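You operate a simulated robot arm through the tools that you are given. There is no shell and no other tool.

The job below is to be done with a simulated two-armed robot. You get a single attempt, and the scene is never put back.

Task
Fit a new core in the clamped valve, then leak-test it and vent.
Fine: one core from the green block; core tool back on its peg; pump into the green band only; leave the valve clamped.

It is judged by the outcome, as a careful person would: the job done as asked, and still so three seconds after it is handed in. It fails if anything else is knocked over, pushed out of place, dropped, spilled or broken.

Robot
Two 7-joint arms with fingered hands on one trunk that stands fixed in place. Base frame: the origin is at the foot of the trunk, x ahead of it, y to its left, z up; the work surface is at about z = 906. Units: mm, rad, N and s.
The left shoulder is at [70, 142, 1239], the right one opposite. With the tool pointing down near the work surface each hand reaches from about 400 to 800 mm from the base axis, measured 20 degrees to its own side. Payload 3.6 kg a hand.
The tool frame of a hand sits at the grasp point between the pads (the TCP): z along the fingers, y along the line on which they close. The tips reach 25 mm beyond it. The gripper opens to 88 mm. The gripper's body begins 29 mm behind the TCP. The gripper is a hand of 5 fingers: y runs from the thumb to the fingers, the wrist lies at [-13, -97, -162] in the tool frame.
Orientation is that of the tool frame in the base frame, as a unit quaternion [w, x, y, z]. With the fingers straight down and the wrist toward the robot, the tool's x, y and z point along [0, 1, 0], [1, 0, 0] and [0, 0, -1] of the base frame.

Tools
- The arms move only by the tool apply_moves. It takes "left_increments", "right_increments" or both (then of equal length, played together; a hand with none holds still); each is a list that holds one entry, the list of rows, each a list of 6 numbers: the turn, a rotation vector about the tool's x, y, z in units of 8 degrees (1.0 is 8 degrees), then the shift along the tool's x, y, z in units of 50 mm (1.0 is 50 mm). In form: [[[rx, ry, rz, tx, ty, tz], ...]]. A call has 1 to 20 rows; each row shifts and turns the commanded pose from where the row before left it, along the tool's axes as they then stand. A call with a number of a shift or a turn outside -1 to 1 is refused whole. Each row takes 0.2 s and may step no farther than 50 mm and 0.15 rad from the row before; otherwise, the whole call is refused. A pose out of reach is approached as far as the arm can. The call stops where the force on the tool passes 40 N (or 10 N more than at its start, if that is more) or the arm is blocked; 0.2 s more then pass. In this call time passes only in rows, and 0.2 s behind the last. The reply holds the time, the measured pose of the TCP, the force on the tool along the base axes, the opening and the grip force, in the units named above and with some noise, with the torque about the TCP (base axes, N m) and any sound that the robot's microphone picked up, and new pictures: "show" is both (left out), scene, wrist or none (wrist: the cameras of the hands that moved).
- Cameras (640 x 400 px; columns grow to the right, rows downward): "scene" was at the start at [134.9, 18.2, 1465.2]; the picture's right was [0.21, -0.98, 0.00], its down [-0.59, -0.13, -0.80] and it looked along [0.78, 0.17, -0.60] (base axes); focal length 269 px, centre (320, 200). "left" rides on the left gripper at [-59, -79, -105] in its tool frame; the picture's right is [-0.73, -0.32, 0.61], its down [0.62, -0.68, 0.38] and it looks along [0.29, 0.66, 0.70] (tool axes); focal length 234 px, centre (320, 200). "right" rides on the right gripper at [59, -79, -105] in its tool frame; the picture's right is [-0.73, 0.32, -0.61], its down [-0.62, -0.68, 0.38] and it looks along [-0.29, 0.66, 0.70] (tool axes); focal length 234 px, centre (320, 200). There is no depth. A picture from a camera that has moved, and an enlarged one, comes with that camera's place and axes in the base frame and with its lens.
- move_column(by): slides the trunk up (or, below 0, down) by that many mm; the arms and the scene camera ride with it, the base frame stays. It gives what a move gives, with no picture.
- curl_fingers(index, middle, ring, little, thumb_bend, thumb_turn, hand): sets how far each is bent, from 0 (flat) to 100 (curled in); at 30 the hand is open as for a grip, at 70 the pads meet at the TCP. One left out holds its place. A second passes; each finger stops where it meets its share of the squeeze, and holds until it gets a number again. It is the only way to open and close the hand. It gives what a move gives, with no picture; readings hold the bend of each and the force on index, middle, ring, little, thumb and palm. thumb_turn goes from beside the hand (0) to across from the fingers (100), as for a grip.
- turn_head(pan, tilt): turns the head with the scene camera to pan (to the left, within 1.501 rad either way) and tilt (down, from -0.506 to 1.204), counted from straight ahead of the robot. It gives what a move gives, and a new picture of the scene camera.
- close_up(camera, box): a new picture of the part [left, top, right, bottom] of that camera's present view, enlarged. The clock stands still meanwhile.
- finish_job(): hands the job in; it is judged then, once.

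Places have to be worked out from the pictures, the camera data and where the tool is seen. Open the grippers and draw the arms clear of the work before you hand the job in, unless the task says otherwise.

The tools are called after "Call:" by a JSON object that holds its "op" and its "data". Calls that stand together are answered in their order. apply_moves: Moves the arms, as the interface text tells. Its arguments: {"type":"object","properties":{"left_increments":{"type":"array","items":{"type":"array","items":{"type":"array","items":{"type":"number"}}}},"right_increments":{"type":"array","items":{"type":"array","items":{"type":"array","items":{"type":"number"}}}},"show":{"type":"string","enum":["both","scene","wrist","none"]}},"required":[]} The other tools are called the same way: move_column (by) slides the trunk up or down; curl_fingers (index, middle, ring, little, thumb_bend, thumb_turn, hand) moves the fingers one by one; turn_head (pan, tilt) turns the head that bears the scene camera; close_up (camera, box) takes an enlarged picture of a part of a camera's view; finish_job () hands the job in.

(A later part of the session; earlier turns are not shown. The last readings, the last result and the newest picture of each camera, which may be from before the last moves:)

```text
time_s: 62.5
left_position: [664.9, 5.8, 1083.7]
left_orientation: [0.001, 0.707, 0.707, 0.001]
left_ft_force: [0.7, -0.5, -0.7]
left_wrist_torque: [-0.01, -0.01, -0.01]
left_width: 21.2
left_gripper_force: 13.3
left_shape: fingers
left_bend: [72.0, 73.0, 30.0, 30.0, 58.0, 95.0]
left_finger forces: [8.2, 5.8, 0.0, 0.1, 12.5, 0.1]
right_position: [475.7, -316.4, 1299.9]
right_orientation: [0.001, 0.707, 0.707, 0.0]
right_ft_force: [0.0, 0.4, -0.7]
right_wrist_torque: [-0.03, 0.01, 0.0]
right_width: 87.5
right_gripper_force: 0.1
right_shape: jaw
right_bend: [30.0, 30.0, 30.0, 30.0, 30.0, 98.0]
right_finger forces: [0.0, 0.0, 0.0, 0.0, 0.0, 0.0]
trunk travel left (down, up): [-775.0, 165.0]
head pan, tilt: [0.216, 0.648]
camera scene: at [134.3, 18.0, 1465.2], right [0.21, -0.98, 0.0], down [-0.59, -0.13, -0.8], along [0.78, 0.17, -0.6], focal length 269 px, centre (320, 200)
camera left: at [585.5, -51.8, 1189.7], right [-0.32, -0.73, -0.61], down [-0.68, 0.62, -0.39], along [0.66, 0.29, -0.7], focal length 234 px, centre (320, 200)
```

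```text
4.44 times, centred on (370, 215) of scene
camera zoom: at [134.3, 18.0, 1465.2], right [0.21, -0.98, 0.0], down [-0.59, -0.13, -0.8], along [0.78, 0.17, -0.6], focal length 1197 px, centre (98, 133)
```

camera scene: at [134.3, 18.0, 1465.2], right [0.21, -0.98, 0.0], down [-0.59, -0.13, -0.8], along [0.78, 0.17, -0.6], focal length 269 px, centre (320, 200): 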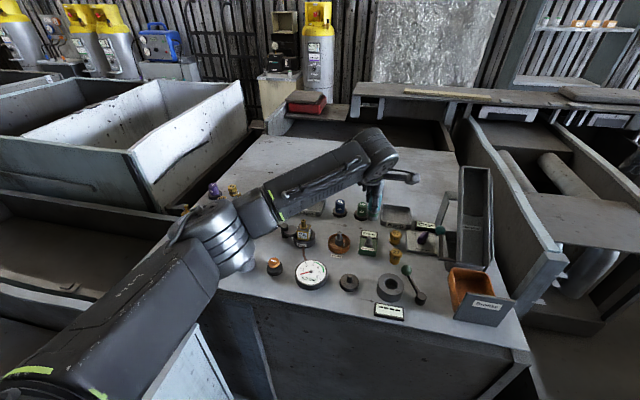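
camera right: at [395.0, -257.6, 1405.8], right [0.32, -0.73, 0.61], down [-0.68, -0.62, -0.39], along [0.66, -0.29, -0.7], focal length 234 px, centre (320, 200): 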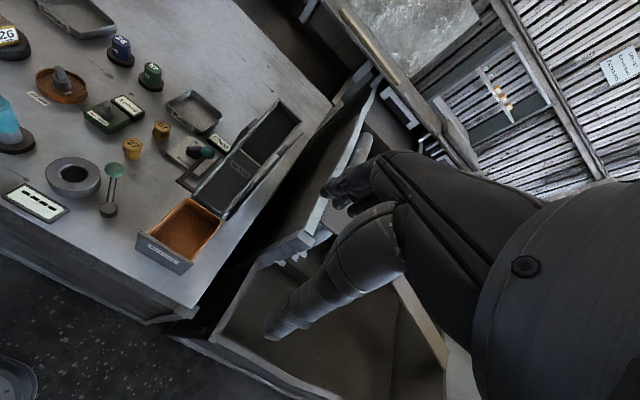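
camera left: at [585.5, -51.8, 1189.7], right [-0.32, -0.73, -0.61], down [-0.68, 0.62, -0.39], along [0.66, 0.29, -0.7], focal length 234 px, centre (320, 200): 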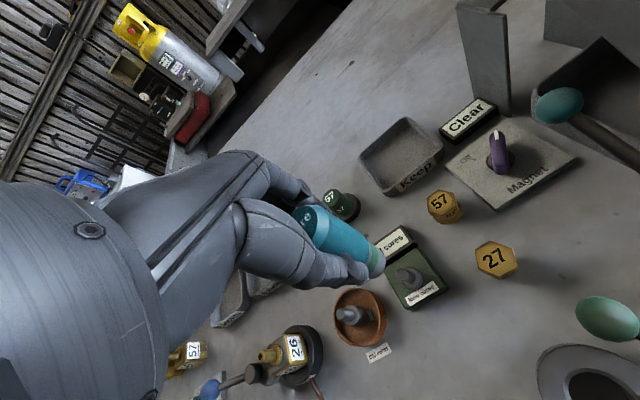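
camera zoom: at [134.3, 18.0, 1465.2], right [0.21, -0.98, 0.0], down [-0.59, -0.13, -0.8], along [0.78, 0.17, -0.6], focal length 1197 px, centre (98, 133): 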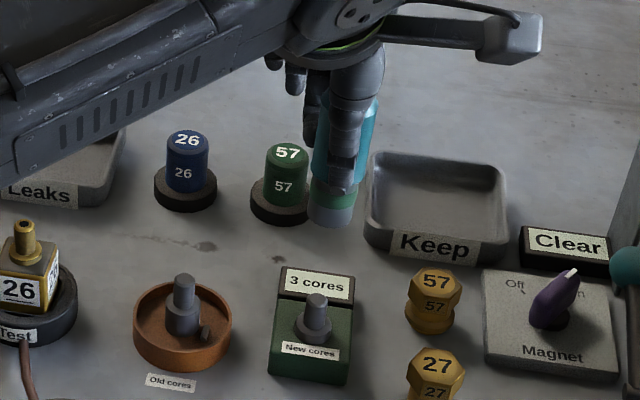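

Core loaded and tool still upright. The relative shift from block post to valve stem is (+1.2, +180.4) mm by both cameras; I carry it over to above the valve at this height (nose ≈ 1020, stem top 979).

Call:
{"op": "apply_moves", "data": {"left_increments": [[[0, 0, 0, 0.902, 0.006, 0], [0, 0, 0, 0.902, 0.006, 0], [0, 0, 0, 0.902, 0.006, 0], [0, 0, 0, 0.902, 0.006, 0]]], "show": "both"}}

Call:
{"op": "close_up", "data": {"camera": "left", "box": [300, 180, 440, 320]}}

Call:
{"op": "close_up", "data": {"camera": "scene", "box": [260, 170, 350, 260]}}

Call:
{"op": "close_up", "data": {"camera": "right", "box": [0, 0, 80, 60]}}

```text
time_s: 63.5
left_position: [667.9, 188.2, 1083.3]
left_orientation: [0.001, 0.708, 0.706, -0.001]
left_ft_force: [0.0, 0.4, -1.4]
left_wrist_torque: [-0.02, 0.0, 0.0]
left_width: 21.4
left_gripper_force: 13.2
left_shape: fingers
left_bend: [72.0, 74.0, 30.0, 30.0, 58.0, 95.0]
left_finger forces: [8.2, 5.9, 0.1, 0.0, 12.3, 0.0]
right_position: [477.7, -313.3, 1300.4]
right_orientation: [0.0, 0.707, 0.707, -0.001]
right_ft_force: [0.0, 0.5, -0.3]
right_wrist_torque: [-0.02, 0.0, 0.0]
right_width: 87.8
right_gripper_force: 0.0
right_shape: jaw
right_bend: [30.0, 30.0, 30.0, 30.0, 30.0, 98.0]
right_finger forces: [0.0, 0.0, 0.0, 0.0, 0.0, 0.1]
trunk travel left (down, up): [-775.0, 165.0]
head pan, tilt: [0.216, 0.648]
camera scene: at [134.9, 20.4, 1465.2], right [0.21, -0.98, 0.0], down [-0.59, -0.13, -0.8], along [0.78, 0.17, -0.6], focal length 269 px, centre (320, 200)
camera left: at [588.4, 129.9, 1188.7], right [-0.32, -0.73, -0.6], down [-0.68, 0.62, -0.39], along [0.66, 0.29, -0.7], focal length 234 px, centre (320, 200)
```

scene: 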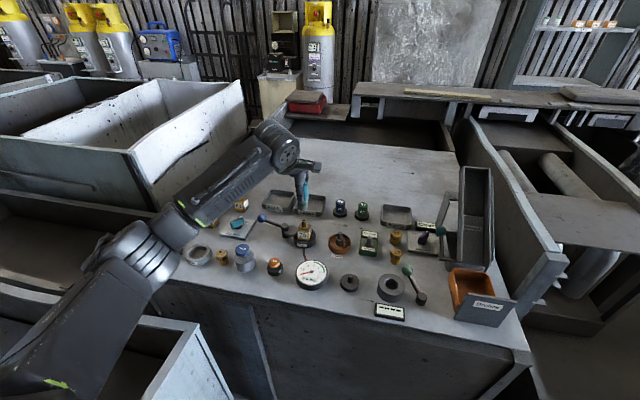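
left: 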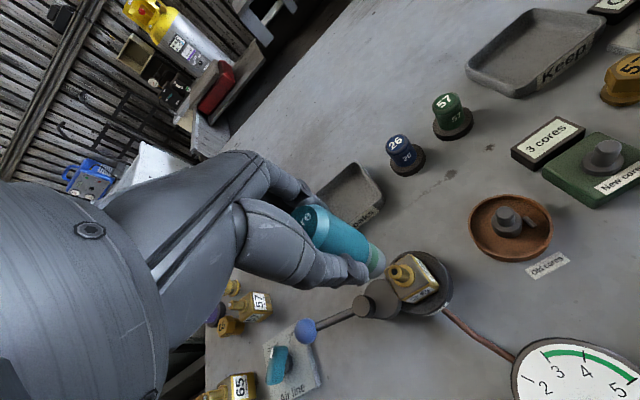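

```text
2.86 times, centred on (370, 250) of left
camera zoom: at [588.4, 129.9, 1188.7], right [-0.32, -0.73, -0.6], down [-0.68, 0.62, -0.39], along [0.66, 0.29, -0.7], focal length 669 px, centre (177, 57)
```

zoom: 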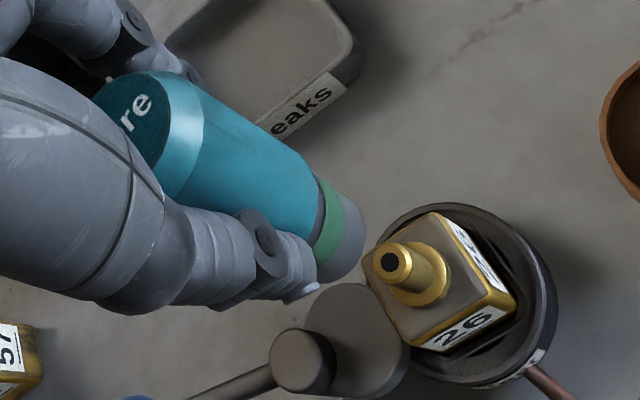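

```text
4.44 times, centred on (305, 215) of scene
camera zoom: at [134.9, 20.4, 1465.2], right [0.21, -0.98, 0.0], down [-0.59, -0.13, -0.8], along [0.78, 0.17, -0.6], focal length 1197 px, centre (387, 133)
```

zoom: 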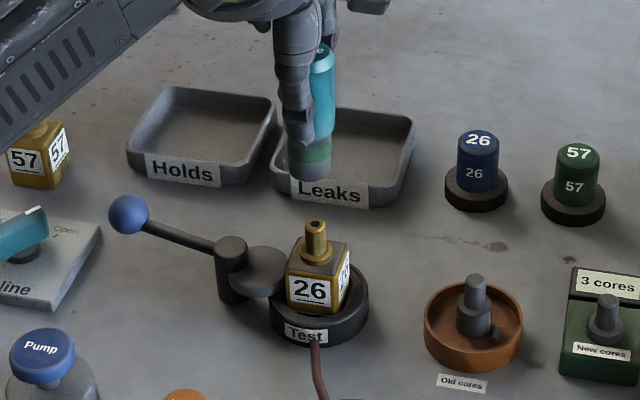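

```text
6.67 times, centred on (40, 30) of right
camera zoom: at [397.0, -253.5, 1406.1], right [0.32, -0.73, 0.61], down [-0.68, -0.62, -0.38], along [0.66, -0.29, -0.7], focal length 1561 px, centre (2187, 1333)
```

zoom: 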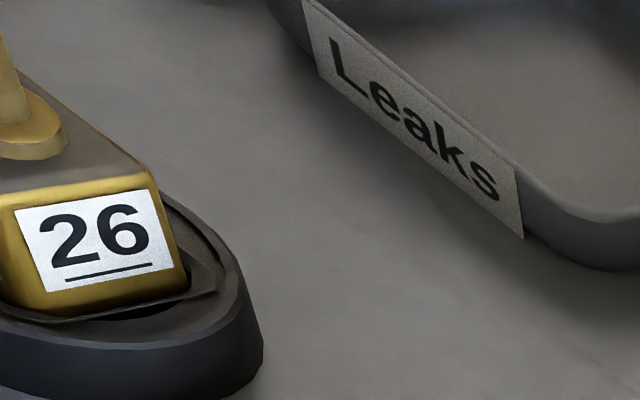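

Comparing this wrist view with the one above the block, the hand sits about (2, 2) mm too far forward-left of the stem; the scene view agrees in y. I correct and lower 28 mm, still clear of the stem top.

Call:
{"op": "apply_moves", "data": {"left_increments": [[[0, 0, 0, -0.036, -0.044, 0.28], [0, 0, 0, 0, 0, 0.28]]], "show": "none"}}

Call:
{"op": "close_up", "data": {"camera": "left", "box": [320, 200, 420, 300]}}

Call:
{"op": "close_up", "data": {"camera": "scene", "box": [280, 190, 330, 240]}}

```text
time_s: 64.1
left_position: [666.8, 185.8, 1053.8]
left_orientation: [0.001, 0.707, 0.707, 0.0]
left_ft_force: [-0.9, 0.7, -0.3]
left_wrist_torque: [0.0, -0.03, 0.02]
left_width: 21.3
left_gripper_force: 13.2
left_shape: fingers
left_bend: [72.0, 74.0, 30.0, 30.0, 58.0, 95.0]
left_finger forces: [8.0, 5.8, 0.1, 0.0, 12.3, 0.0]
right_position: [476.3, -315.5, 1301.2]
right_orientation: [-0.001, 0.707, 0.707, 0.0]
right_ft_force: [-1.9, -0.6, 0.6]
right_wrist_torque: [0.0, 0.03, 0.0]
right_width: 87.7
right_gripper_force: 0.1
right_shape: jaw
right_bend: [30.0, 30.0, 30.0, 30.0, 30.0, 98.0]
right_finger forces: [0.0, 0.0, 0.0, 0.1, 0.0, 0.1]
trunk travel left (down, up): [-775.0, 165.0]
head pan, tilt: [0.216, 0.648]
```

```text
4.00 times, centred on (370, 250) of left
camera zoom: at [586.5, 127.2, 1158.8], right [-0.32, -0.73, -0.61], down [-0.68, 0.62, -0.39], along [0.66, 0.29, -0.7], focal length 937 px, centre (120, 0)
```

zoom: 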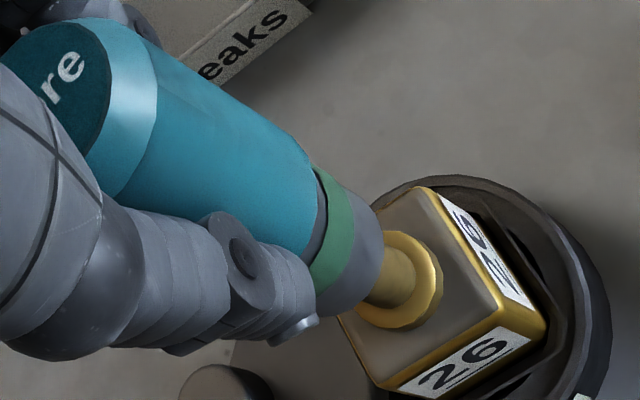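

```text
8.00 times, centred on (305, 215) of scene
camera zoom: at [135.3, 19.0, 1465.2], right [0.21, -0.98, 0.0], down [-0.59, -0.13, -0.8], along [0.78, 0.17, -0.6], focal length 2154 px, centre (440, 80)
```

zoom: 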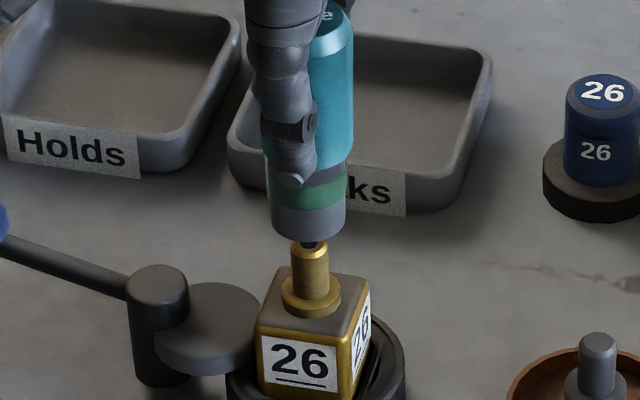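

The y-alignment looks within 1 mm; along x I estimate the nose ~2 mm short. To get a second good viewing angle, I move the right hand 100 mm left (still far from the work) so its camera sees the valve.

Call:
{"op": "apply_moves", "data": {"right_increments": [[[0, 0, 0, 1, 0, 0], [0, 0, 0, 1, 0, 0]]], "show": "wrist"}}

```text
time_s: 64.7
left_position: [666.9, 186.7, 1052.8]
left_orientation: [0.002, 0.707, 0.707, -0.001]
left_ft_force: [0.4, -0.4, -0.5]
left_wrist_torque: [-0.03, 0.03, 0.0]
left_width: 21.2
left_gripper_force: 12.8
left_shape: fingers
left_bend: [72.0, 74.0, 30.0, 30.0, 58.0, 95.0]
left_finger forces: [8.1, 5.8, 0.0, 0.0, 12.2, 0.0]
right_position: [477.9, -214.6, 1299.6]
right_orientation: [0.0, 0.707, 0.707, -0.001]
right_ft_force: [0.4, 0.9, -0.7]
right_wrist_torque: [0.0, -0.03, -0.01]
right_width: 87.6
right_gripper_force: 0.0
right_shape: jaw
right_bend: [30.0, 30.0, 30.0, 30.0, 30.0, 98.0]
right_finger forces: [0.0, 0.0, 0.0, 0.0, 0.0, 0.0]
trunk travel left (down, up): [-775.0, 165.0]
head pan, tilt: [0.216, 0.648]
camera right: at [398.2, -153.5, 1405.7], right [0.32, -0.72, 0.61], down [-0.68, -0.62, -0.38], along [0.66, -0.29, -0.7], focal length 234 px, centre (320, 200)
```

right: 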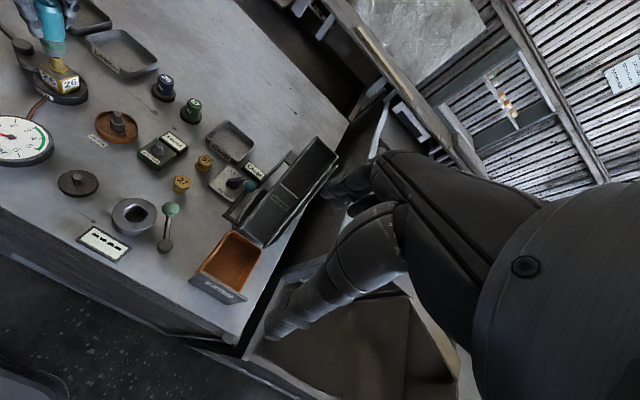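

The right camera now sees the valve and tool; I zoom in there.

Call:
{"op": "close_up", "data": {"camera": "right", "box": [25, 15, 95, 100]}}

```text
4.71 times, centred on (60, 58) of right
camera zoom: at [398.2, -153.5, 1405.7], right [0.32, -0.72, 0.61], down [-0.68, -0.62, -0.38], along [0.66, -0.29, -0.7], focal length 1102 px, centre (1544, 871)
```

zoom: 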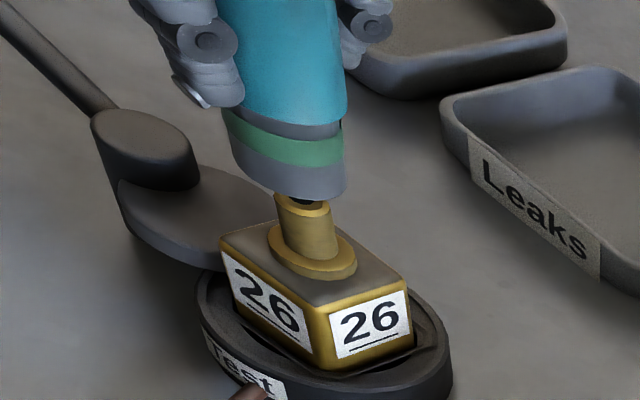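

Combining scene, wrist and right views the nose is about (−1.5, −0.4) mm off the stem axis. I correct that and lower 20 mm slowly to start over the stem.

Call:
{"op": "apply_moves", "data": {"left_increments": [[[0, 0, 0, 0.008, 0.03, 0.08], [0, 0, 0, 0, 0, 0.08], [0, 0, 0, 0, 0, 0.08], [0, 0, 0, 0, 0, 0.08], [0, 0, 0, 0, 0, 0.08]]], "show": "none"}}

Call:
{"op": "close_up", "data": {"camera": "right", "box": [25, 15, 95, 100]}}

Call:
{"op": "close_up", "data": {"camera": "scene", "box": [280, 190, 330, 240]}}

```text
time_s: 65.9
left_position: [667.9, 186.2, 1034.6]
left_orientation: [0.0, 0.708, 0.707, 0.0]
left_ft_force: [-0.1, 0.1, -0.6]
left_wrist_torque: [0.0, -0.03, -0.02]
left_width: 21.3
left_gripper_force: 13.1
left_shape: fingers
left_bend: [72.0, 74.0, 30.0, 30.0, 58.0, 95.0]
left_finger forces: [8.1, 5.8, 0.0, 0.1, 12.3, 0.0]
right_position: [476.5, -216.0, 1301.4]
right_orientation: [0.0, 0.707, 0.707, 0.0]
right_ft_force: [-0.4, 0.5, 0.4]
right_wrist_torque: [0.0, -0.01, 0.0]
right_width: 87.6
right_gripper_force: 0.0
right_shape: jaw
right_bend: [30.0, 30.0, 30.0, 30.0, 30.0, 98.0]
right_finger forces: [0.0, 0.0, 0.1, 0.1, 0.0, 0.0]
trunk travel left (down, up): [-775.0, 165.0]
head pan, tilt: [0.216, 0.648]
```

```text
4.71 times, centred on (60, 58) of right
camera zoom: at [397.4, -156.5, 1405.7], right [0.32, -0.73, 0.61], down [-0.68, -0.62, -0.38], along [0.66, -0.29, -0.7], focal length 1102 px, centre (1544, 871)
```

zoom: 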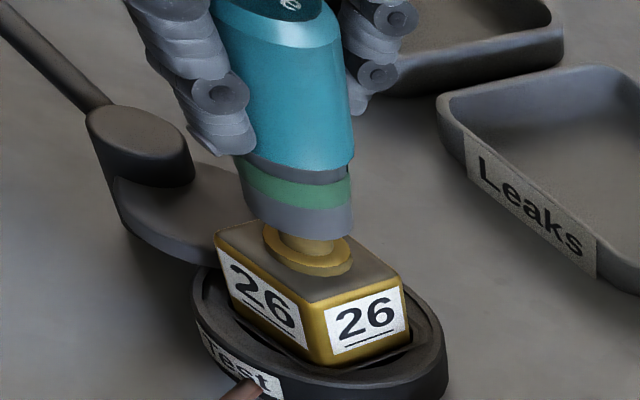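

```text
8.00 times, centred on (305, 215) of scene
camera zoom: at [135.2, 18.4, 1465.2], right [0.21, -0.98, 0.0], down [-0.59, -0.13, -0.8], along [0.78, 0.17, -0.6], focal length 2154 px, centre (440, 80)
```

zoom: 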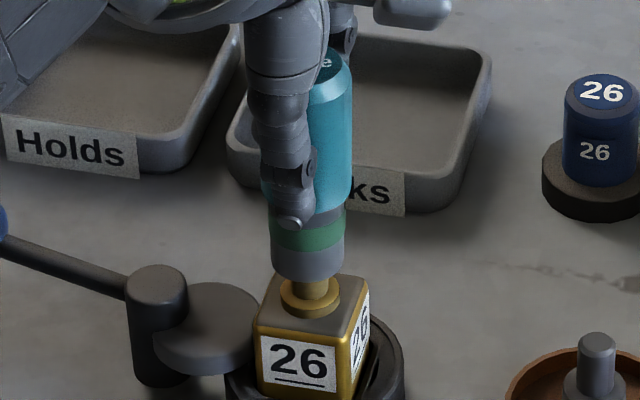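

The nose has slipped over the stem with no side force. I continue down 12 mm.

Call:
{"op": "apply_moves", "data": {"left_increments": [[[0, 0, 0, 0, 0.01, 0.06], [0, 0, 0, 0, 0.01, 0.06], [0, 0, 0, 0, 0, 0.06], [0, 0, 0, 0, 0, 0.06]]], "show": "none"}}

Call:
{"op": "close_up", "data": {"camera": "right", "box": [25, 15, 95, 100]}}

```text
time_s: 66.9
left_position: [667.5, 186.2, 1023.4]
left_orientation: [0.001, 0.708, 0.706, 0.0]
left_ft_force: [-0.1, 0.0, -1.3]
left_wrist_torque: [-0.03, -0.01, 0.0]
left_width: 21.2
left_gripper_force: 13.2
left_shape: fingers
left_bend: [72.0, 74.0, 30.0, 30.0, 58.0, 95.0]
left_finger forces: [8.2, 5.8, 0.0, 0.0, 12.2, 0.1]
right_position: [476.9, -217.7, 1299.3]
right_orientation: [0.0, 0.707, 0.707, 0.001]
right_ft_force: [0.1, -0.4, -0.8]
right_wrist_torque: [0.02, -0.01, 0.01]
right_width: 87.9
right_gripper_force: 0.1
right_shape: jaw
right_bend: [30.0, 30.0, 30.0, 30.0, 30.0, 98.0]
right_finger forces: [0.2, 0.0, 0.0, 0.1, 0.1, 0.1]
trunk travel left (down, up): [-775.0, 165.0]
head pan, tilt: [0.216, 0.648]
```

```text
4.71 times, centred on (60, 58) of right
camera zoom: at [397.4, -156.7, 1405.7], right [0.32, -0.73, 0.61], down [-0.68, -0.62, -0.38], along [0.66, -0.29, -0.7], focal length 1102 px, centre (1544, 871)
```

zoom: 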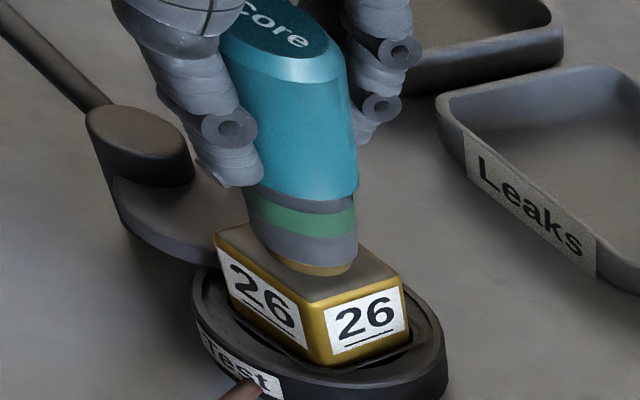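

Almost at the flange, no force yet. I press down in 2 mm steps and watch force and the green ring.

Call:
{"op": "apply_moves", "data": {"left_increments": [[[0, 0, 0, 0, 0, 0.04], [0, 0, 0, 0, 0, 0.04], [0, 0, 0, 0, 0, 0.04]]], "show": "none"}}

Call:
{"op": "close_up", "data": {"camera": "right", "box": [25, 15, 95, 100]}}

```text
time_s: 67.7
left_position: [666.3, 186.3, 1019.9]
left_orientation: [0.003, 0.708, 0.706, 0.002]
left_ft_force: [2.5, 4.0, 16.4]
left_wrist_torque: [-0.01, 0.09, -0.02]
left_width: 21.1
left_gripper_force: 16.3
left_shape: fingers
left_bend: [72.0, 74.0, 30.0, 30.0, 59.0, 95.0]
left_finger forces: [10.0, 9.9, 0.1, 0.0, 13.4, 0.0]
right_position: [474.6, -216.1, 1301.4]
right_orientation: [0.001, 0.707, 0.707, 0.0]
right_ft_force: [0.2, 0.5, 0.0]
right_wrist_torque: [0.02, 0.01, 0.01]
right_width: 87.7
right_gripper_force: 0.0
right_shape: jaw
right_bend: [30.0, 30.0, 30.0, 30.0, 30.0, 98.0]
right_finger forces: [0.0, 0.0, 0.1, 0.1, 0.0, 0.0]
trunk travel left (down, up): [-775.0, 165.0]
head pan, tilt: [0.216, 0.648]
```

```text
4.71 times, centred on (60, 58) of right
camera zoom: at [394.3, -156.7, 1406.9], right [0.32, -0.73, 0.61], down [-0.68, -0.62, -0.38], along [0.66, -0.29, -0.69], focal length 1102 px, centre (1544, 871)
```

zoom: 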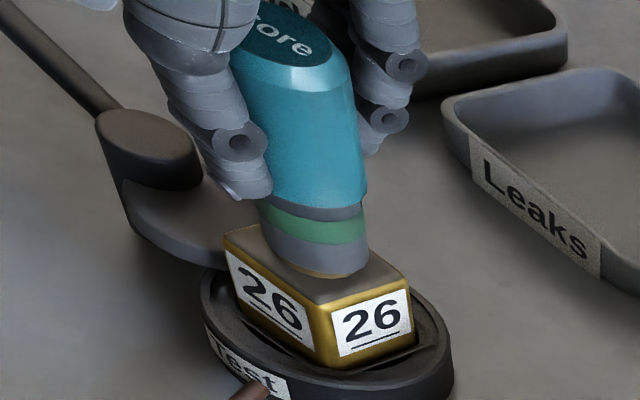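

Seated on the valve with 16 N, but the green ring (core still in tool) remains, so it likely has to be screwed in. I turn clockwise (seen from above) about the tool's axis, which lies about 5 mm back and right of my TCP, first 24°.

Call:
{"op": "apply_moves", "data": {"left_increments": [[[0, 0, 1, -0.015, 0.013, 0], [0, 0, 1, -0.015, 0.013, 0], [0, 0, 1, -0.015, 0.013, 0]]], "show": "none"}}

Call:
{"op": "close_up", "data": {"camera": "right", "box": [25, 15, 95, 100]}}

Call:
{"op": "close_up", "data": {"camera": "scene", "box": [280, 190, 330, 240]}}

```text
time_s: 68.5
left_position: [666.4, 182.5, 1017.3]
left_orientation: [0.001, 0.84, 0.543, 0.001]
left_ft_force: [0.5, 0.2, 15.1]
left_wrist_torque: [-0.07, 0.02, 0.07]
left_width: 21.1
left_gripper_force: 15.8
left_shape: fingers
left_bend: [73.0, 74.0, 30.0, 30.0, 59.0, 93.0]
left_finger forces: [10.7, 5.7, 0.1, 0.0, 14.8, 0.0]
right_position: [473.6, -217.4, 1301.4]
right_orientation: [0.001, 0.708, 0.706, 0.001]
right_ft_force: [-0.2, 0.7, 0.6]
right_wrist_torque: [0.01, -0.01, -0.02]
right_width: 87.6
right_gripper_force: 0.0
right_shape: jaw
right_bend: [30.0, 30.0, 30.0, 30.0, 30.0, 98.0]
right_finger forces: [0.0, 0.0, 0.0, 0.0, 0.0, 0.1]
trunk travel left (down, up): [-775.0, 165.0]
head pan, tilt: [0.216, 0.648]
```

```text
4.71 times, centred on (60, 58) of right
camera zoom: at [394.1, -157.6, 1406.6], right [0.32, -0.73, 0.61], down [-0.68, -0.62, -0.39], along [0.66, -0.29, -0.69], focal length 1102 px, centre (1544, 871)
```

zoom: 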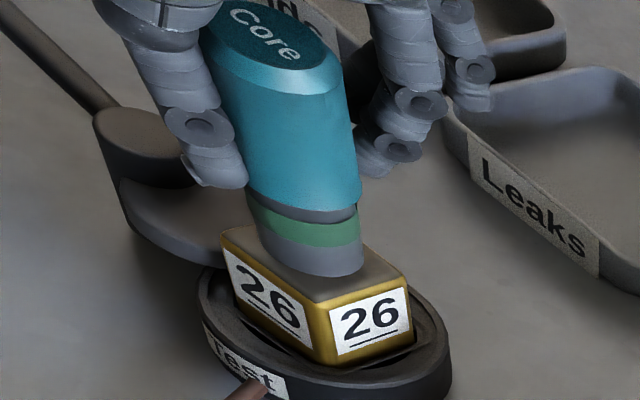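

```text
8.00 times, centred on (305, 215) of scene
camera zoom: at [131.7, 17.4, 1465.5], right [0.21, -0.98, 0.0], down [-0.59, -0.13, -0.8], along [0.78, 0.17, -0.6], focal length 2154 px, centre (440, 80)
```

zoom: 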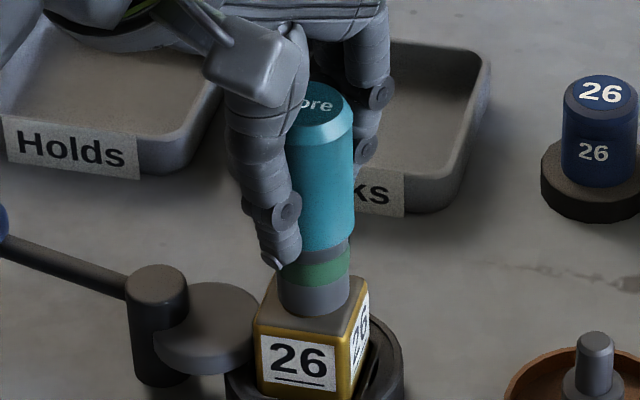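

The tool turns with the hand and has sunk slightly; ring still green. I keep turning clockwise another 32° with slight downward follow.

Call:
{"op": "apply_moves", "data": {"left_increments": [[[0, 0, 1, -0.015, 0.013, 0.01], [0, 0, 1, -0.015, 0.013, 0.01], [0, 0, 1, -0.015, 0.013, 0.01], [0, 0, 1, -0.015, 0.013, 0.01]]], "show": "none"}}

Call:
{"op": "close_up", "data": {"camera": "right", "box": [25, 15, 95, 100]}}

Call:
{"op": "close_up", "data": {"camera": "scene", "box": [280, 190, 330, 240]}}

```text
time_s: 69.5
left_position: [669.7, 178.1, 1017.4]
left_orientation: [0.0, 0.957, 0.29, 0.001]
left_ft_force: [0.2, 1.5, 17.7]
left_wrist_torque: [0.0, 0.08, 0.07]
left_width: 20.9
left_gripper_force: 15.9
left_shape: fingers
left_bend: [73.0, 75.0, 30.0, 30.0, 59.0, 92.0]
left_finger forces: [10.7, 6.0, 0.0, 0.1, 15.8, 0.1]
right_position: [474.8, -216.5, 1302.5]
right_orientation: [0.001, 0.707, 0.707, 0.0]
right_ft_force: [0.3, -0.7, -0.4]
right_wrist_torque: [0.0, 0.01, 0.0]
right_width: 87.7
right_gripper_force: 0.0
right_shape: jaw
right_bend: [30.0, 30.0, 30.0, 30.0, 30.0, 98.0]
right_finger forces: [0.0, 0.0, 0.0, 0.0, 0.0, 0.0]
trunk travel left (down, up): [-775.0, 165.0]
head pan, tilt: [0.216, 0.648]
```

```text
4.71 times, centred on (60, 58) of right
camera zoom: at [393.8, -157.4, 1406.7], right [0.32, -0.73, 0.61], down [-0.68, -0.62, -0.39], along [0.66, -0.29, -0.69], focal length 1102 px, centre (1544, 871)
```

zoom: 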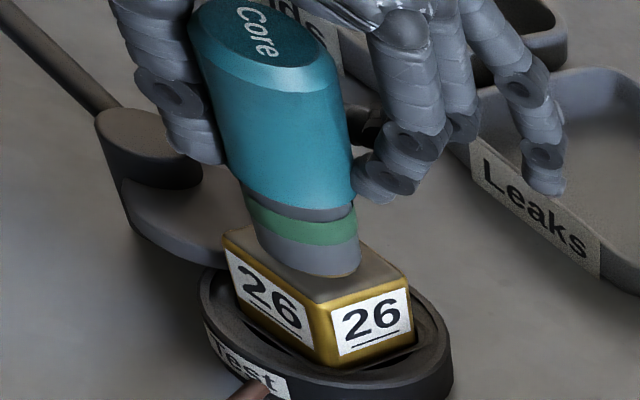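

```text
8.00 times, centred on (305, 215) of scene
camera zoom: at [131.4, 17.5, 1465.6], right [0.21, -0.98, 0.0], down [-0.59, -0.13, -0.8], along [0.78, 0.17, -0.6], focal length 2154 px, centre (440, 80)
```

zoom: 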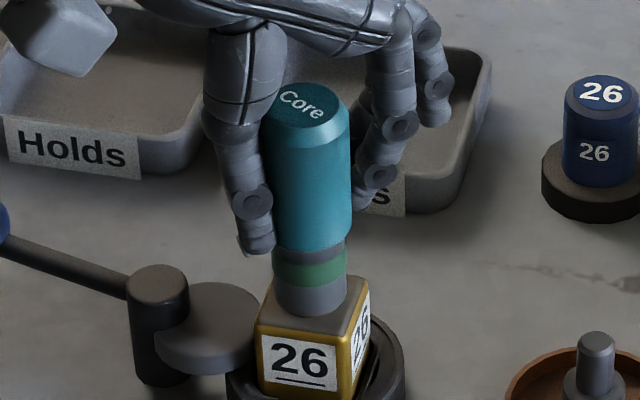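

56° turned, tool upright, still green. I continue another 32° clockwise.

Call:
{"op": "apply_moves", "data": {"left_increments": [[[0, 0, 1, -0.015, 0.013, 0.005], [0, 0, 1, -0.015, 0.013, 0.005], [0, 0, 1, -0.015, 0.013, 0.005], [0, 0, 1, -0.015, 0.013, 0.005]]], "show": "none"}}

Call:
{"op": "close_up", "data": {"camera": "right", "box": [25, 15, 95, 100]}}

Call:
{"op": "close_up", "data": {"camera": "scene", "box": [280, 190, 330, 240]}}

```text
time_s: 70.5
left_position: [662.7, 176.6, 1016.4]
left_orientation: [0.001, 0.999, 0.047, 0.011]
left_ft_force: [30.6, 2.9, -6.1]
left_wrist_torque: [-0.13, -0.73, 0.01]
left_width: 21.5
left_gripper_force: 25.6
left_shape: fingers
left_bend: [72.0, 74.0, 30.0, 30.0, 58.0, 94.0]
left_finger forces: [10.1, 29.3, 0.1, 0.0, 12.1, 0.1]
left hand out of reach, approached as far as the arm can: row 4
right_position: [480.0, -215.7, 1298.1]
right_orientation: [-0.001, 0.707, 0.707, -0.002]
right_ft_force: [-0.7, -0.4, 0.4]
right_wrist_torque: [0.02, -0.05, -0.02]
right_width: 87.7
right_gripper_force: 0.2
right_shape: jaw
right_bend: [30.0, 30.0, 30.0, 30.0, 30.0, 98.0]
right_finger forces: [0.0, 0.1, 0.0, 0.0, 0.0, 0.1]
trunk travel left (down, up): [-775.0, 165.0]
head pan, tilt: [0.216, 0.648]
stopped in row 4 (left hand): the force on the tool passed its limit at 55 N (the readings are from after the stop); the commanded pose is now the measured one
```

```text
4.71 times, centred on (60, 58) of right
camera zoom: at [401.2, -154.9, 1404.7], right [0.32, -0.73, 0.61], down [-0.68, -0.62, -0.38], along [0.66, -0.29, -0.7], focal length 1102 px, centre (1544, 871)
```

zoom: 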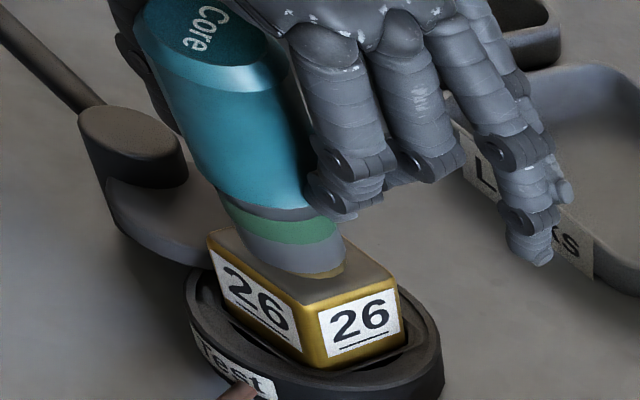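

```text
8.00 times, centred on (305, 215) of scene
camera zoom: at [139.4, 20.3, 1464.4], right [0.21, -0.98, 0.0], down [-0.59, -0.13, -0.8], along [0.78, 0.17, -0.61], focal length 2154 px, centre (440, 80)
```

zoom: 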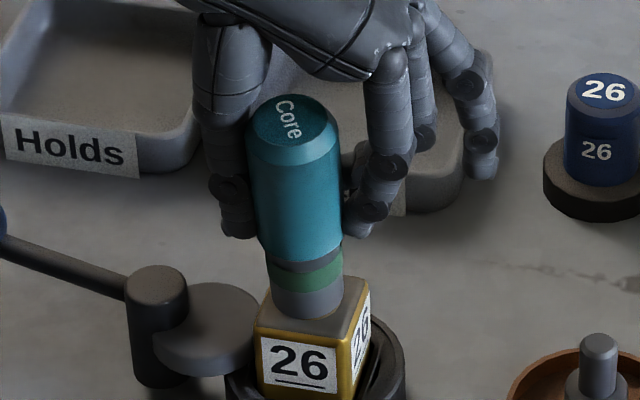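

The wrist ran out at ~85° and pulled the tool sideways (30 N). I back off one step and shift forward to relieve it before doing anything else.

Call:
{"op": "apply_moves", "data": {"left_increments": [[[0, 0, -0.6, 0.07, 0, 0], [0, 0, -0.6, 0.07, 0, 0]]], "show": "none"}}

Call:
{"op": "close_up", "data": {"camera": "right", "box": [25, 15, 95, 100]}}

Call:
{"op": "close_up", "data": {"camera": "scene", "box": [280, 190, 330, 240]}}

```text
time_s: 71.1
left_position: [663.7, 174.3, 1019.0]
left_orientation: [0.0, 0.991, 0.13, 0.009]
left_ft_force: [0.2, 0.6, -0.9]
left_wrist_torque: [0.02, -0.02, 0.0]
left_width: 21.9
left_gripper_force: 11.7
left_shape: fingers
left_bend: [72.0, 74.0, 30.0, 30.0, 58.0, 95.0]
left_finger forces: [7.6, 5.2, 0.0, 0.0, 11.5, 0.0]
right_position: [475.9, -218.0, 1300.0]
right_orientation: [0.0, 0.707, 0.707, -0.001]
right_ft_force: [-0.6, 0.3, -0.6]
right_wrist_torque: [0.01, -0.01, 0.01]
right_width: 87.8
right_gripper_force: 0.1
right_shape: jaw
right_bend: [30.0, 30.0, 30.0, 30.0, 30.0, 98.0]
right_finger forces: [0.0, 0.0, 0.0, 0.0, 0.1, 0.0]
trunk travel left (down, up): [-775.0, 165.0]
head pan, tilt: [0.216, 0.648]
```

```text
4.71 times, centred on (60, 58) of right
camera zoom: at [396.0, -157.1, 1406.1], right [0.32, -0.73, 0.61], down [-0.68, -0.62, -0.38], along [0.66, -0.29, -0.7], focal length 1102 px, centre (1544, 871)
```

zoom: 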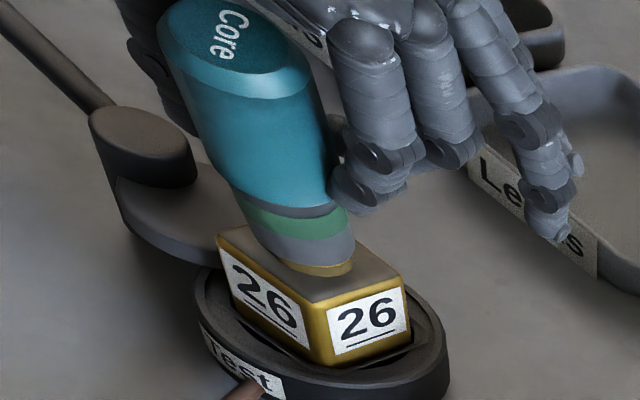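

```text
8.00 times, centred on (305, 215) of scene
camera zoom: at [133.8, 18.0, 1465.3], right [0.21, -0.98, 0.0], down [-0.59, -0.13, -0.8], along [0.78, 0.17, -0.6], focal length 2154 px, centre (440, 80)
```

zoom: 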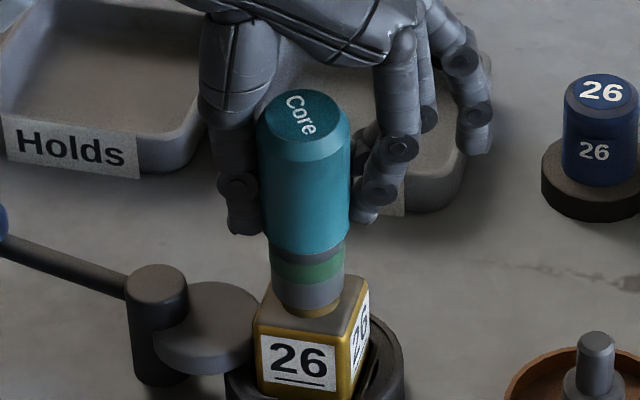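

Relieved, tool still upright on the stem, ring still green after about 80°. I'll ratchet: open the fingers so the tool stands on the stem, recentre the hand, and turn the hand back.

Call:
{"op": "curl_fingers", "data": {"hand": "left", "index": 50, "middle": 50, "thumb_bend": 46}}

Call:
{"op": "close_up", "data": {"camera": "right", "box": [25, 15, 95, 100]}}

Call:
{"op": "close_up", "data": {"camera": "scene", "box": [280, 190, 330, 240]}}

```text
time_s: 72.1
left_position: [664.8, 175.1, 1019.0]
left_orientation: [0.0, 0.992, 0.129, 0.009]
left_ft_force: [0.6, 0.3, -0.1]
left_wrist_torque: [0.01, -0.02, -0.04]
left_width: 45.3
left_gripper_force: 0.5
left_shape: fingers
left_bend: [50.0, 50.0, 30.0, 30.0, 46.0, 97.0]
left_finger forces: [0.0, 0.0, 0.0, 0.1, 0.1, 0.1]
right_position: [477.0, -216.7, 1300.7]
right_orientation: [0.0, 0.707, 0.707, 0.0]
right_ft_force: [0.4, 0.0, -0.7]
right_wrist_torque: [-0.01, -0.01, 0.01]
right_width: 87.7
right_gripper_force: 0.0
right_shape: jaw
right_bend: [30.0, 30.0, 30.0, 30.0, 30.0, 98.0]
right_finger forces: [0.0, 0.0, 0.0, 0.1, 0.0, 0.1]
trunk travel left (down, up): [-775.0, 165.0]
head pan, tilt: [0.216, 0.648]
```

```text
4.71 times, centred on (60, 58) of right
camera zoom: at [397.1, -156.8, 1405.8], right [0.32, -0.73, 0.61], down [-0.68, -0.62, -0.38], along [0.66, -0.29, -0.7], focal length 1102 px, centre (1544, 871)
```

zoom: 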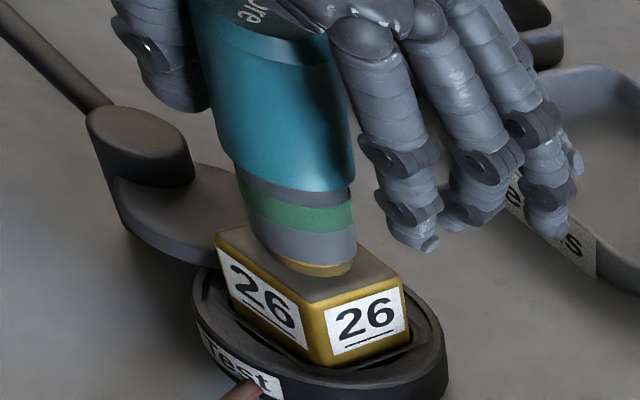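

```text
8.00 times, centred on (305, 215) of scene
camera zoom: at [134.9, 18.2, 1465.2], right [0.21, -0.98, 0.0], down [-0.59, -0.13, -0.8], along [0.78, 0.17, -0.6], focal length 2154 px, centre (440, 80)
```

zoom: 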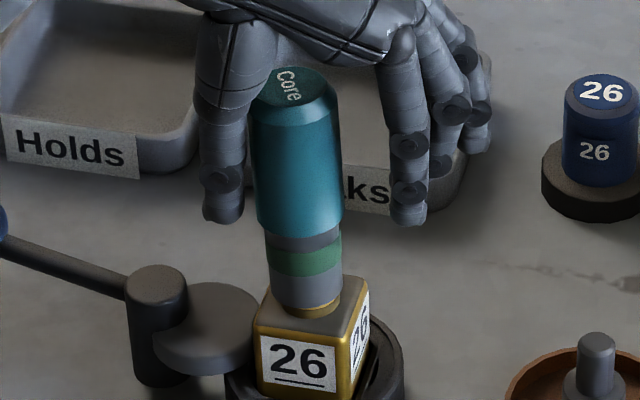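

Released, the tool stands by itself. The teal sleeve looks a bit higher relative to the ring than before; I zoom in closer to understand it.

Call:
{"op": "close_up", "data": {"camera": "right", "box": [40, 30, 80, 80]}}

Call:
{"op": "close_up", "data": {"camera": "scene", "box": [292, 205, 317, 235]}}

Call:
{"op": "close_up", "data": {"camera": "left", "box": [240, 150, 420, 330]}}

```text
8.00 times, centred on (60, 55) of right
camera zoom: at [397.1, -156.8, 1405.8], right [0.32, -0.73, 0.61], down [-0.68, -0.62, -0.38], along [0.66, -0.29, -0.7], focal length 1873 px, centre (2400, 1360)
```

zoom: 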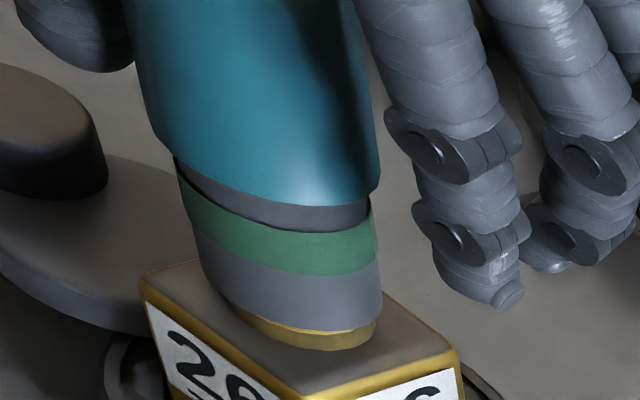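

```text
13.33 times, centred on (304, 220) of scene
camera zoom: at [134.9, 18.2, 1465.2], right [0.21, -0.98, 0.0], down [-0.59, -0.13, -0.8], along [0.78, 0.17, -0.6], focal length 3590 px, centre (527, -67)
```

zoom: 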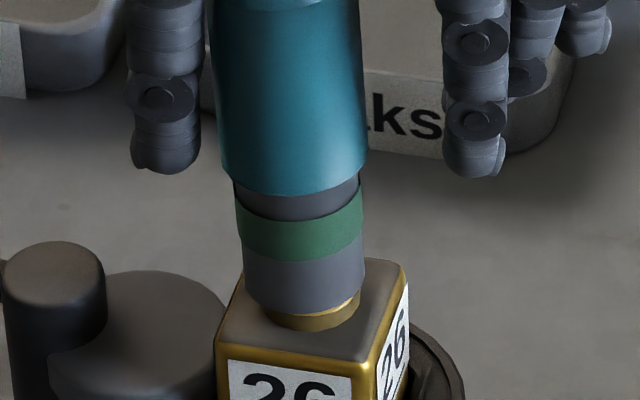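

```text
2.22 times, centred on (330, 240) of left
camera zoom: at [585.3, 236.6, 1123.2], right [-0.77, 0.13, -0.62], down [0.44, 0.82, -0.37], along [0.46, -0.56, -0.69], focal length 520 px, centre (298, 111)
```

zoom: 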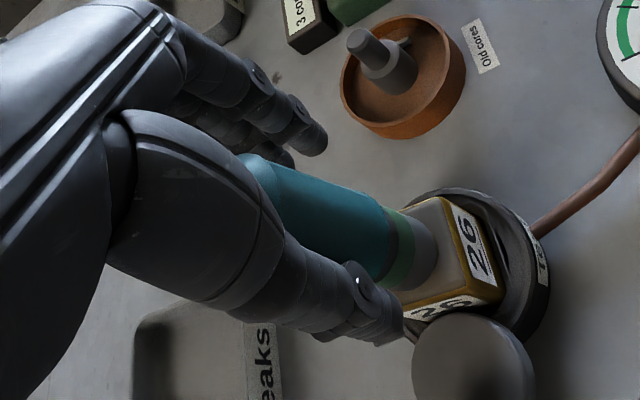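

The tool stands securely with the sleeve free. I open a bit more, recentre the hand (7 mm toward the thumb side, 5 mm up) and rotate it back counter-clockwise ~104° without touching the tool.

Call:
{"op": "curl_fingers", "data": {"hand": "left", "index": 43, "middle": 43, "thumb_bend": 43}}

Call:
{"op": "apply_moves", "data": {"left_increments": [[[0, 0, 0, -0.02, -0.12, -0.08], [0, 0, -1, 0, 0, 0], [0, 0, -1, 0, 0, 0], [0, 0, -1, 0, 0, 0], [0, 0, -1, 0, 0, 0]]], "show": "none"}}

Call:
{"op": "close_up", "data": {"camera": "right", "box": [25, 10, 105, 100]}}

Call:
{"op": "close_up", "data": {"camera": "scene", "box": [275, 180, 335, 240]}}

```text
time_s: 73.1
left_position: [665.0, 174.7, 1019.3]
left_orientation: [0.001, 0.992, 0.129, 0.008]
left_ft_force: [0.0, -0.1, -0.2]
left_wrist_torque: [0.0, 0.0, -0.01]
left_width: 56.7
left_gripper_force: 0.0
left_shape: fingers
left_bend: [43.0, 43.0, 30.0, 30.0, 43.0, 97.0]
left_finger forces: [0.1, 0.0, 0.0, 0.1, 0.1, 0.0]
right_position: [476.7, -217.2, 1299.8]
right_orientation: [0.0, 0.707, 0.707, 0.0]
right_ft_force: [1.2, 0.5, 0.1]
right_wrist_torque: [-0.01, 0.01, 0.06]
right_width: 87.8
right_gripper_force: 0.1
right_shape: jaw
right_bend: [30.0, 30.0, 30.0, 30.0, 30.0, 98.0]
right_finger forces: [0.1, 0.1, 0.0, 0.1, 0.0, 0.0]
trunk travel left (down, up): [-775.0, 165.0]
head pan, tilt: [0.216, 0.648]
```

```text
time_s: 74.3
left_position: [661.0, 181.3, 1023.0]
left_orientation: [0.004, 0.917, 0.399, 0.009]
left_ft_force: [0.0, 0.0, -0.1]
left_wrist_torque: [-0.02, -0.01, -0.04]
left_width: 56.6
left_gripper_force: 0.0
left_shape: fingers
left_bend: [43.0, 43.0, 30.0, 30.0, 43.0, 97.0]
left_finger forces: [0.0, 0.0, 0.0, 0.1, 0.0, 0.1]
right_position: [475.8, -216.8, 1301.4]
right_orientation: [-0.001, 0.707, 0.707, 0.001]
right_ft_force: [-0.1, 0.2, 0.0]
right_wrist_torque: [-0.04, -0.01, 0.0]
right_width: 87.5
right_gripper_force: 0.1
right_shape: jaw
right_bend: [30.0, 30.0, 30.0, 30.0, 30.0, 98.0]
right_finger forces: [0.0, 0.0, 0.1, 0.0, 0.0, 0.1]
trunk travel left (down, up): [-775.0, 165.0]
head pan, tilt: [0.216, 0.648]
```

```text
4.44 times, centred on (65, 55) of right
camera zoom: at [396.8, -156.8, 1405.9], right [0.32, -0.73, 0.61], down [-0.68, -0.62, -0.38], along [0.66, -0.29, -0.7], focal length 1041 px, centre (1453, 844)
```

zoom: 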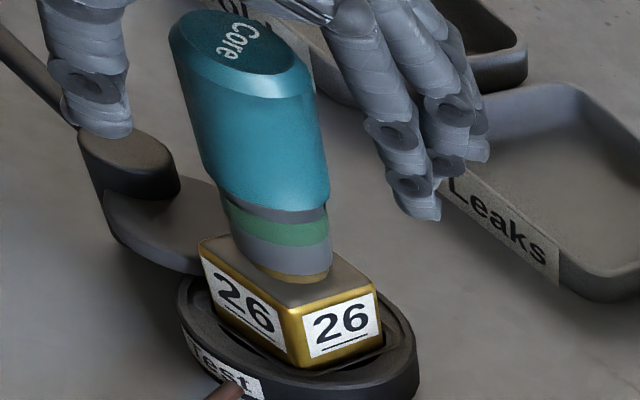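

```text
6.67 times, centred on (305, 210) of scene
camera zoom: at [134.6, 18.3, 1465.2], right [0.21, -0.98, 0.0], down [-0.59, -0.13, -0.8], along [0.78, 0.17, -0.6], focal length 1795 px, centre (420, 133)
```

zoom: 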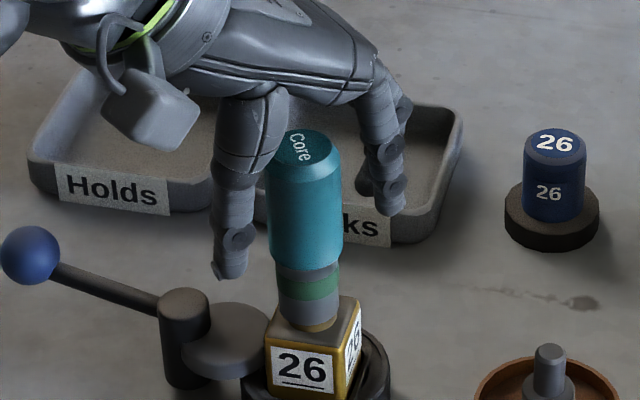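

The hand turns freely around the standing tool. I continue rotating it back another 72°.

Call:
{"op": "apply_moves", "data": {"left_increments": [[[0, 0, -1, 0, 0, 0], [0, 0, -1, 0, 0, 0], [0, 0, -1, 0, 0, 0], [0, 0, -1, 0, 0, 0], [0, 0, -1, 0, 0, 0], [0, 0, -1, 0, 0, 0], [0, 0, -1, 0, 0, 0], [0, 0, -1, 0, 0, 0], [0, 0, -1, 0, 0, 0]]], "show": "none"}}

Call:
{"op": "close_up", "data": {"camera": "right", "box": [25, 10, 105, 100]}}

Call:
{"op": "close_up", "data": {"camera": "scene", "box": [275, 180, 335, 240]}}

```text
time_s: 76.3
left_position: [662.9, 180.4, 1024.0]
left_orientation: [0.008, 0.508, 0.861, 0.006]
left_ft_force: [-0.1, -0.6, 0.3]
left_wrist_torque: [0.01, 0.02, 0.04]
left_width: 56.6
left_gripper_force: 0.0
left_shape: fingers
left_bend: [43.0, 43.0, 30.0, 30.0, 43.0, 97.0]
left_finger forces: [0.0, 0.0, 0.0, 0.0, 0.0, 0.0]
right_position: [476.3, -218.3, 1299.6]
right_orientation: [-0.001, 0.707, 0.707, 0.002]
right_ft_force: [-0.1, -0.3, 0.7]
right_wrist_torque: [-0.01, -0.01, 0.03]
right_width: 87.6
right_gripper_force: 0.0
right_shape: jaw
right_bend: [30.0, 30.0, 30.0, 30.0, 30.0, 98.0]
right_finger forces: [0.0, 0.0, 0.0, 0.0, 0.0, 0.0]
trunk travel left (down, up): [-775.0, 165.0]
head pan, tilt: [0.216, 0.648]
```

```text
4.44 times, centred on (65, 55) of right
camera zoom: at [397.2, -157.9, 1405.6], right [0.32, -0.73, 0.61], down [-0.68, -0.62, -0.38], along [0.66, -0.29, -0.7], focal length 1041 px, centre (1453, 844)
```

zoom: 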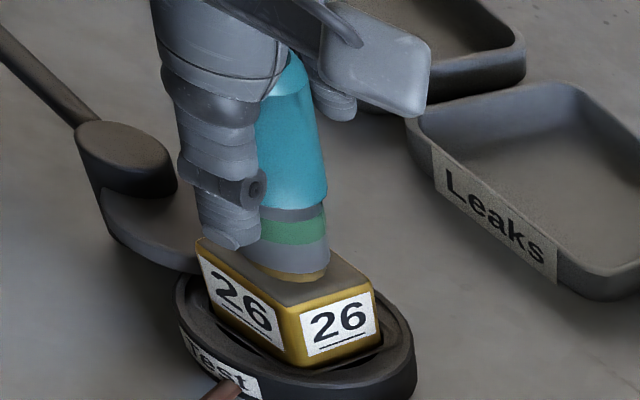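

```text
6.67 times, centred on (305, 210) of scene
camera zoom: at [135.0, 17.1, 1465.1], right [0.21, -0.98, 0.0], down [-0.59, -0.13, -0.8], along [0.78, 0.17, -0.6], focal length 1795 px, centre (420, 133)
```

zoom: 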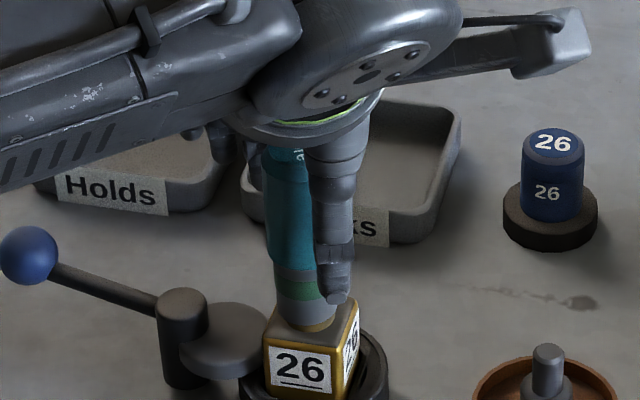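

Hand is back at yaw −29° around the tool. I lower 4 mm to the same grip height and close on it again, gently then firmly.

Call:
{"op": "apply_moves", "data": {"left_increments": [[[0, 0, 0, 0.02, -0.01, 0.08]]], "show": "none"}}

Call:
{"op": "curl_fingers", "data": {"hand": "left", "index": 69, "middle": 69, "thumb_bend": 70}}

Call:
{"op": "curl_fingers", "data": {"hand": "left", "index": 75, "middle": 76, "thumb_bend": 77}}

Call:
{"op": "close_up", "data": {"camera": "right", "box": [25, 10, 105, 100]}}

```text
time_s: 76.7
left_position: [661.1, 181.5, 1019.3]
left_orientation: [0.008, 0.508, 0.861, 0.006]
left_ft_force: [0.3, 0.5, 0.2]
left_wrist_torque: [-0.02, -0.01, 0.03]
left_width: 56.8
left_gripper_force: 0.1
left_shape: fingers
left_bend: [43.0, 43.0, 30.0, 30.0, 43.0, 97.0]
left_finger forces: [0.1, 0.0, 0.0, 0.0, 0.0, 0.0]
right_position: [477.4, -215.9, 1301.3]
right_orientation: [0.0, 0.707, 0.707, 0.001]
right_ft_force: [0.0, -0.5, -0.6]
right_wrist_torque: [-0.01, -0.03, 0.01]
right_width: 87.5
right_gripper_force: 0.1
right_shape: jaw
right_bend: [30.0, 30.0, 30.0, 30.0, 30.0, 98.0]
right_finger forces: [0.1, 0.0, 0.0, 0.1, 0.0, 0.1]
trunk travel left (down, up): [-775.0, 165.0]
head pan, tilt: [0.216, 0.648]
```

```text
time_s: 77.7
left_position: [661.2, 180.2, 1019.1]
left_orientation: [0.008, 0.509, 0.861, 0.005]
left_ft_force: [0.1, -0.8, 0.9]
left_wrist_torque: [0.0, -0.01, 0.02]
left_width: 20.2
left_gripper_force: 8.1
left_shape: fingers
left_bend: [61.0, 64.0, 30.0, 30.0, 60.0, 96.0]
left_finger forces: [4.2, 3.9, 0.1, 0.0, 8.0, 0.0]
right_position: [476.2, -217.2, 1299.8]
right_orientation: [0.0, 0.707, 0.707, 0.001]
right_ft_force: [0.0, 0.1, 0.3]
right_wrist_torque: [0.02, -0.04, -0.01]
right_width: 87.8
right_gripper_force: 0.1
right_shape: jaw
right_bend: [30.0, 30.0, 30.0, 30.0, 30.0, 98.0]
right_finger forces: [0.0, 0.0, 0.0, 0.1, 0.0, 0.0]
trunk travel left (down, up): [-775.0, 165.0]
head pan, tilt: [0.216, 0.648]
```

```text
time_s: 78.7
left_position: [661.2, 181.7, 1019.5]
left_orientation: [0.008, 0.509, 0.861, 0.005]
left_ft_force: [0.9, 0.7, -0.5]
left_wrist_torque: [0.05, -0.07, -0.02]
left_width: 19.8
left_gripper_force: 17.2
left_shape: fingers
left_bend: [72.0, 64.0, 30.0, 30.0, 60.0, 95.0]
left_finger forces: [9.0, 8.6, 0.0, 0.0, 15.4, 0.1]
right_position: [476.9, -216.1, 1299.6]
right_orientation: [0.0, 0.707, 0.707, 0.0]
right_ft_force: [-0.2, 0.3, 0.5]
right_wrist_torque: [-0.04, 0.02, -0.04]
right_width: 87.7
right_gripper_force: 0.0
right_shape: jaw
right_bend: [30.0, 30.0, 30.0, 30.0, 30.0, 98.0]
right_finger forces: [0.0, 0.0, 0.0, 0.0, 0.0, 0.1]
trunk travel left (down, up): [-775.0, 165.0]
head pan, tilt: [0.216, 0.648]
```

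```text
4.44 times, centred on (65, 55) of right
camera zoom: at [397.7, -156.6, 1405.6], right [0.32, -0.73, 0.61], down [-0.68, -0.62, -0.38], along [0.66, -0.29, -0.7], focal length 1041 px, centre (1453, 844)
```

zoom: 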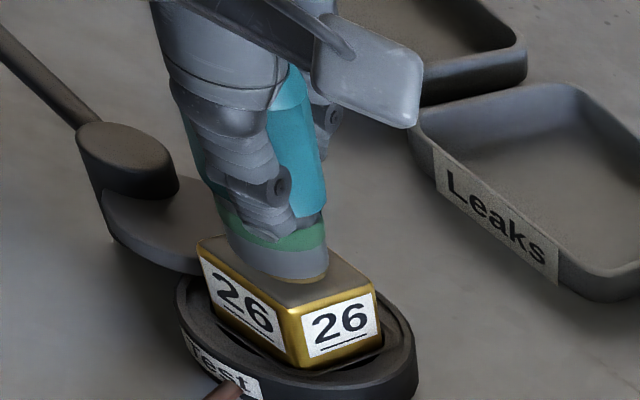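

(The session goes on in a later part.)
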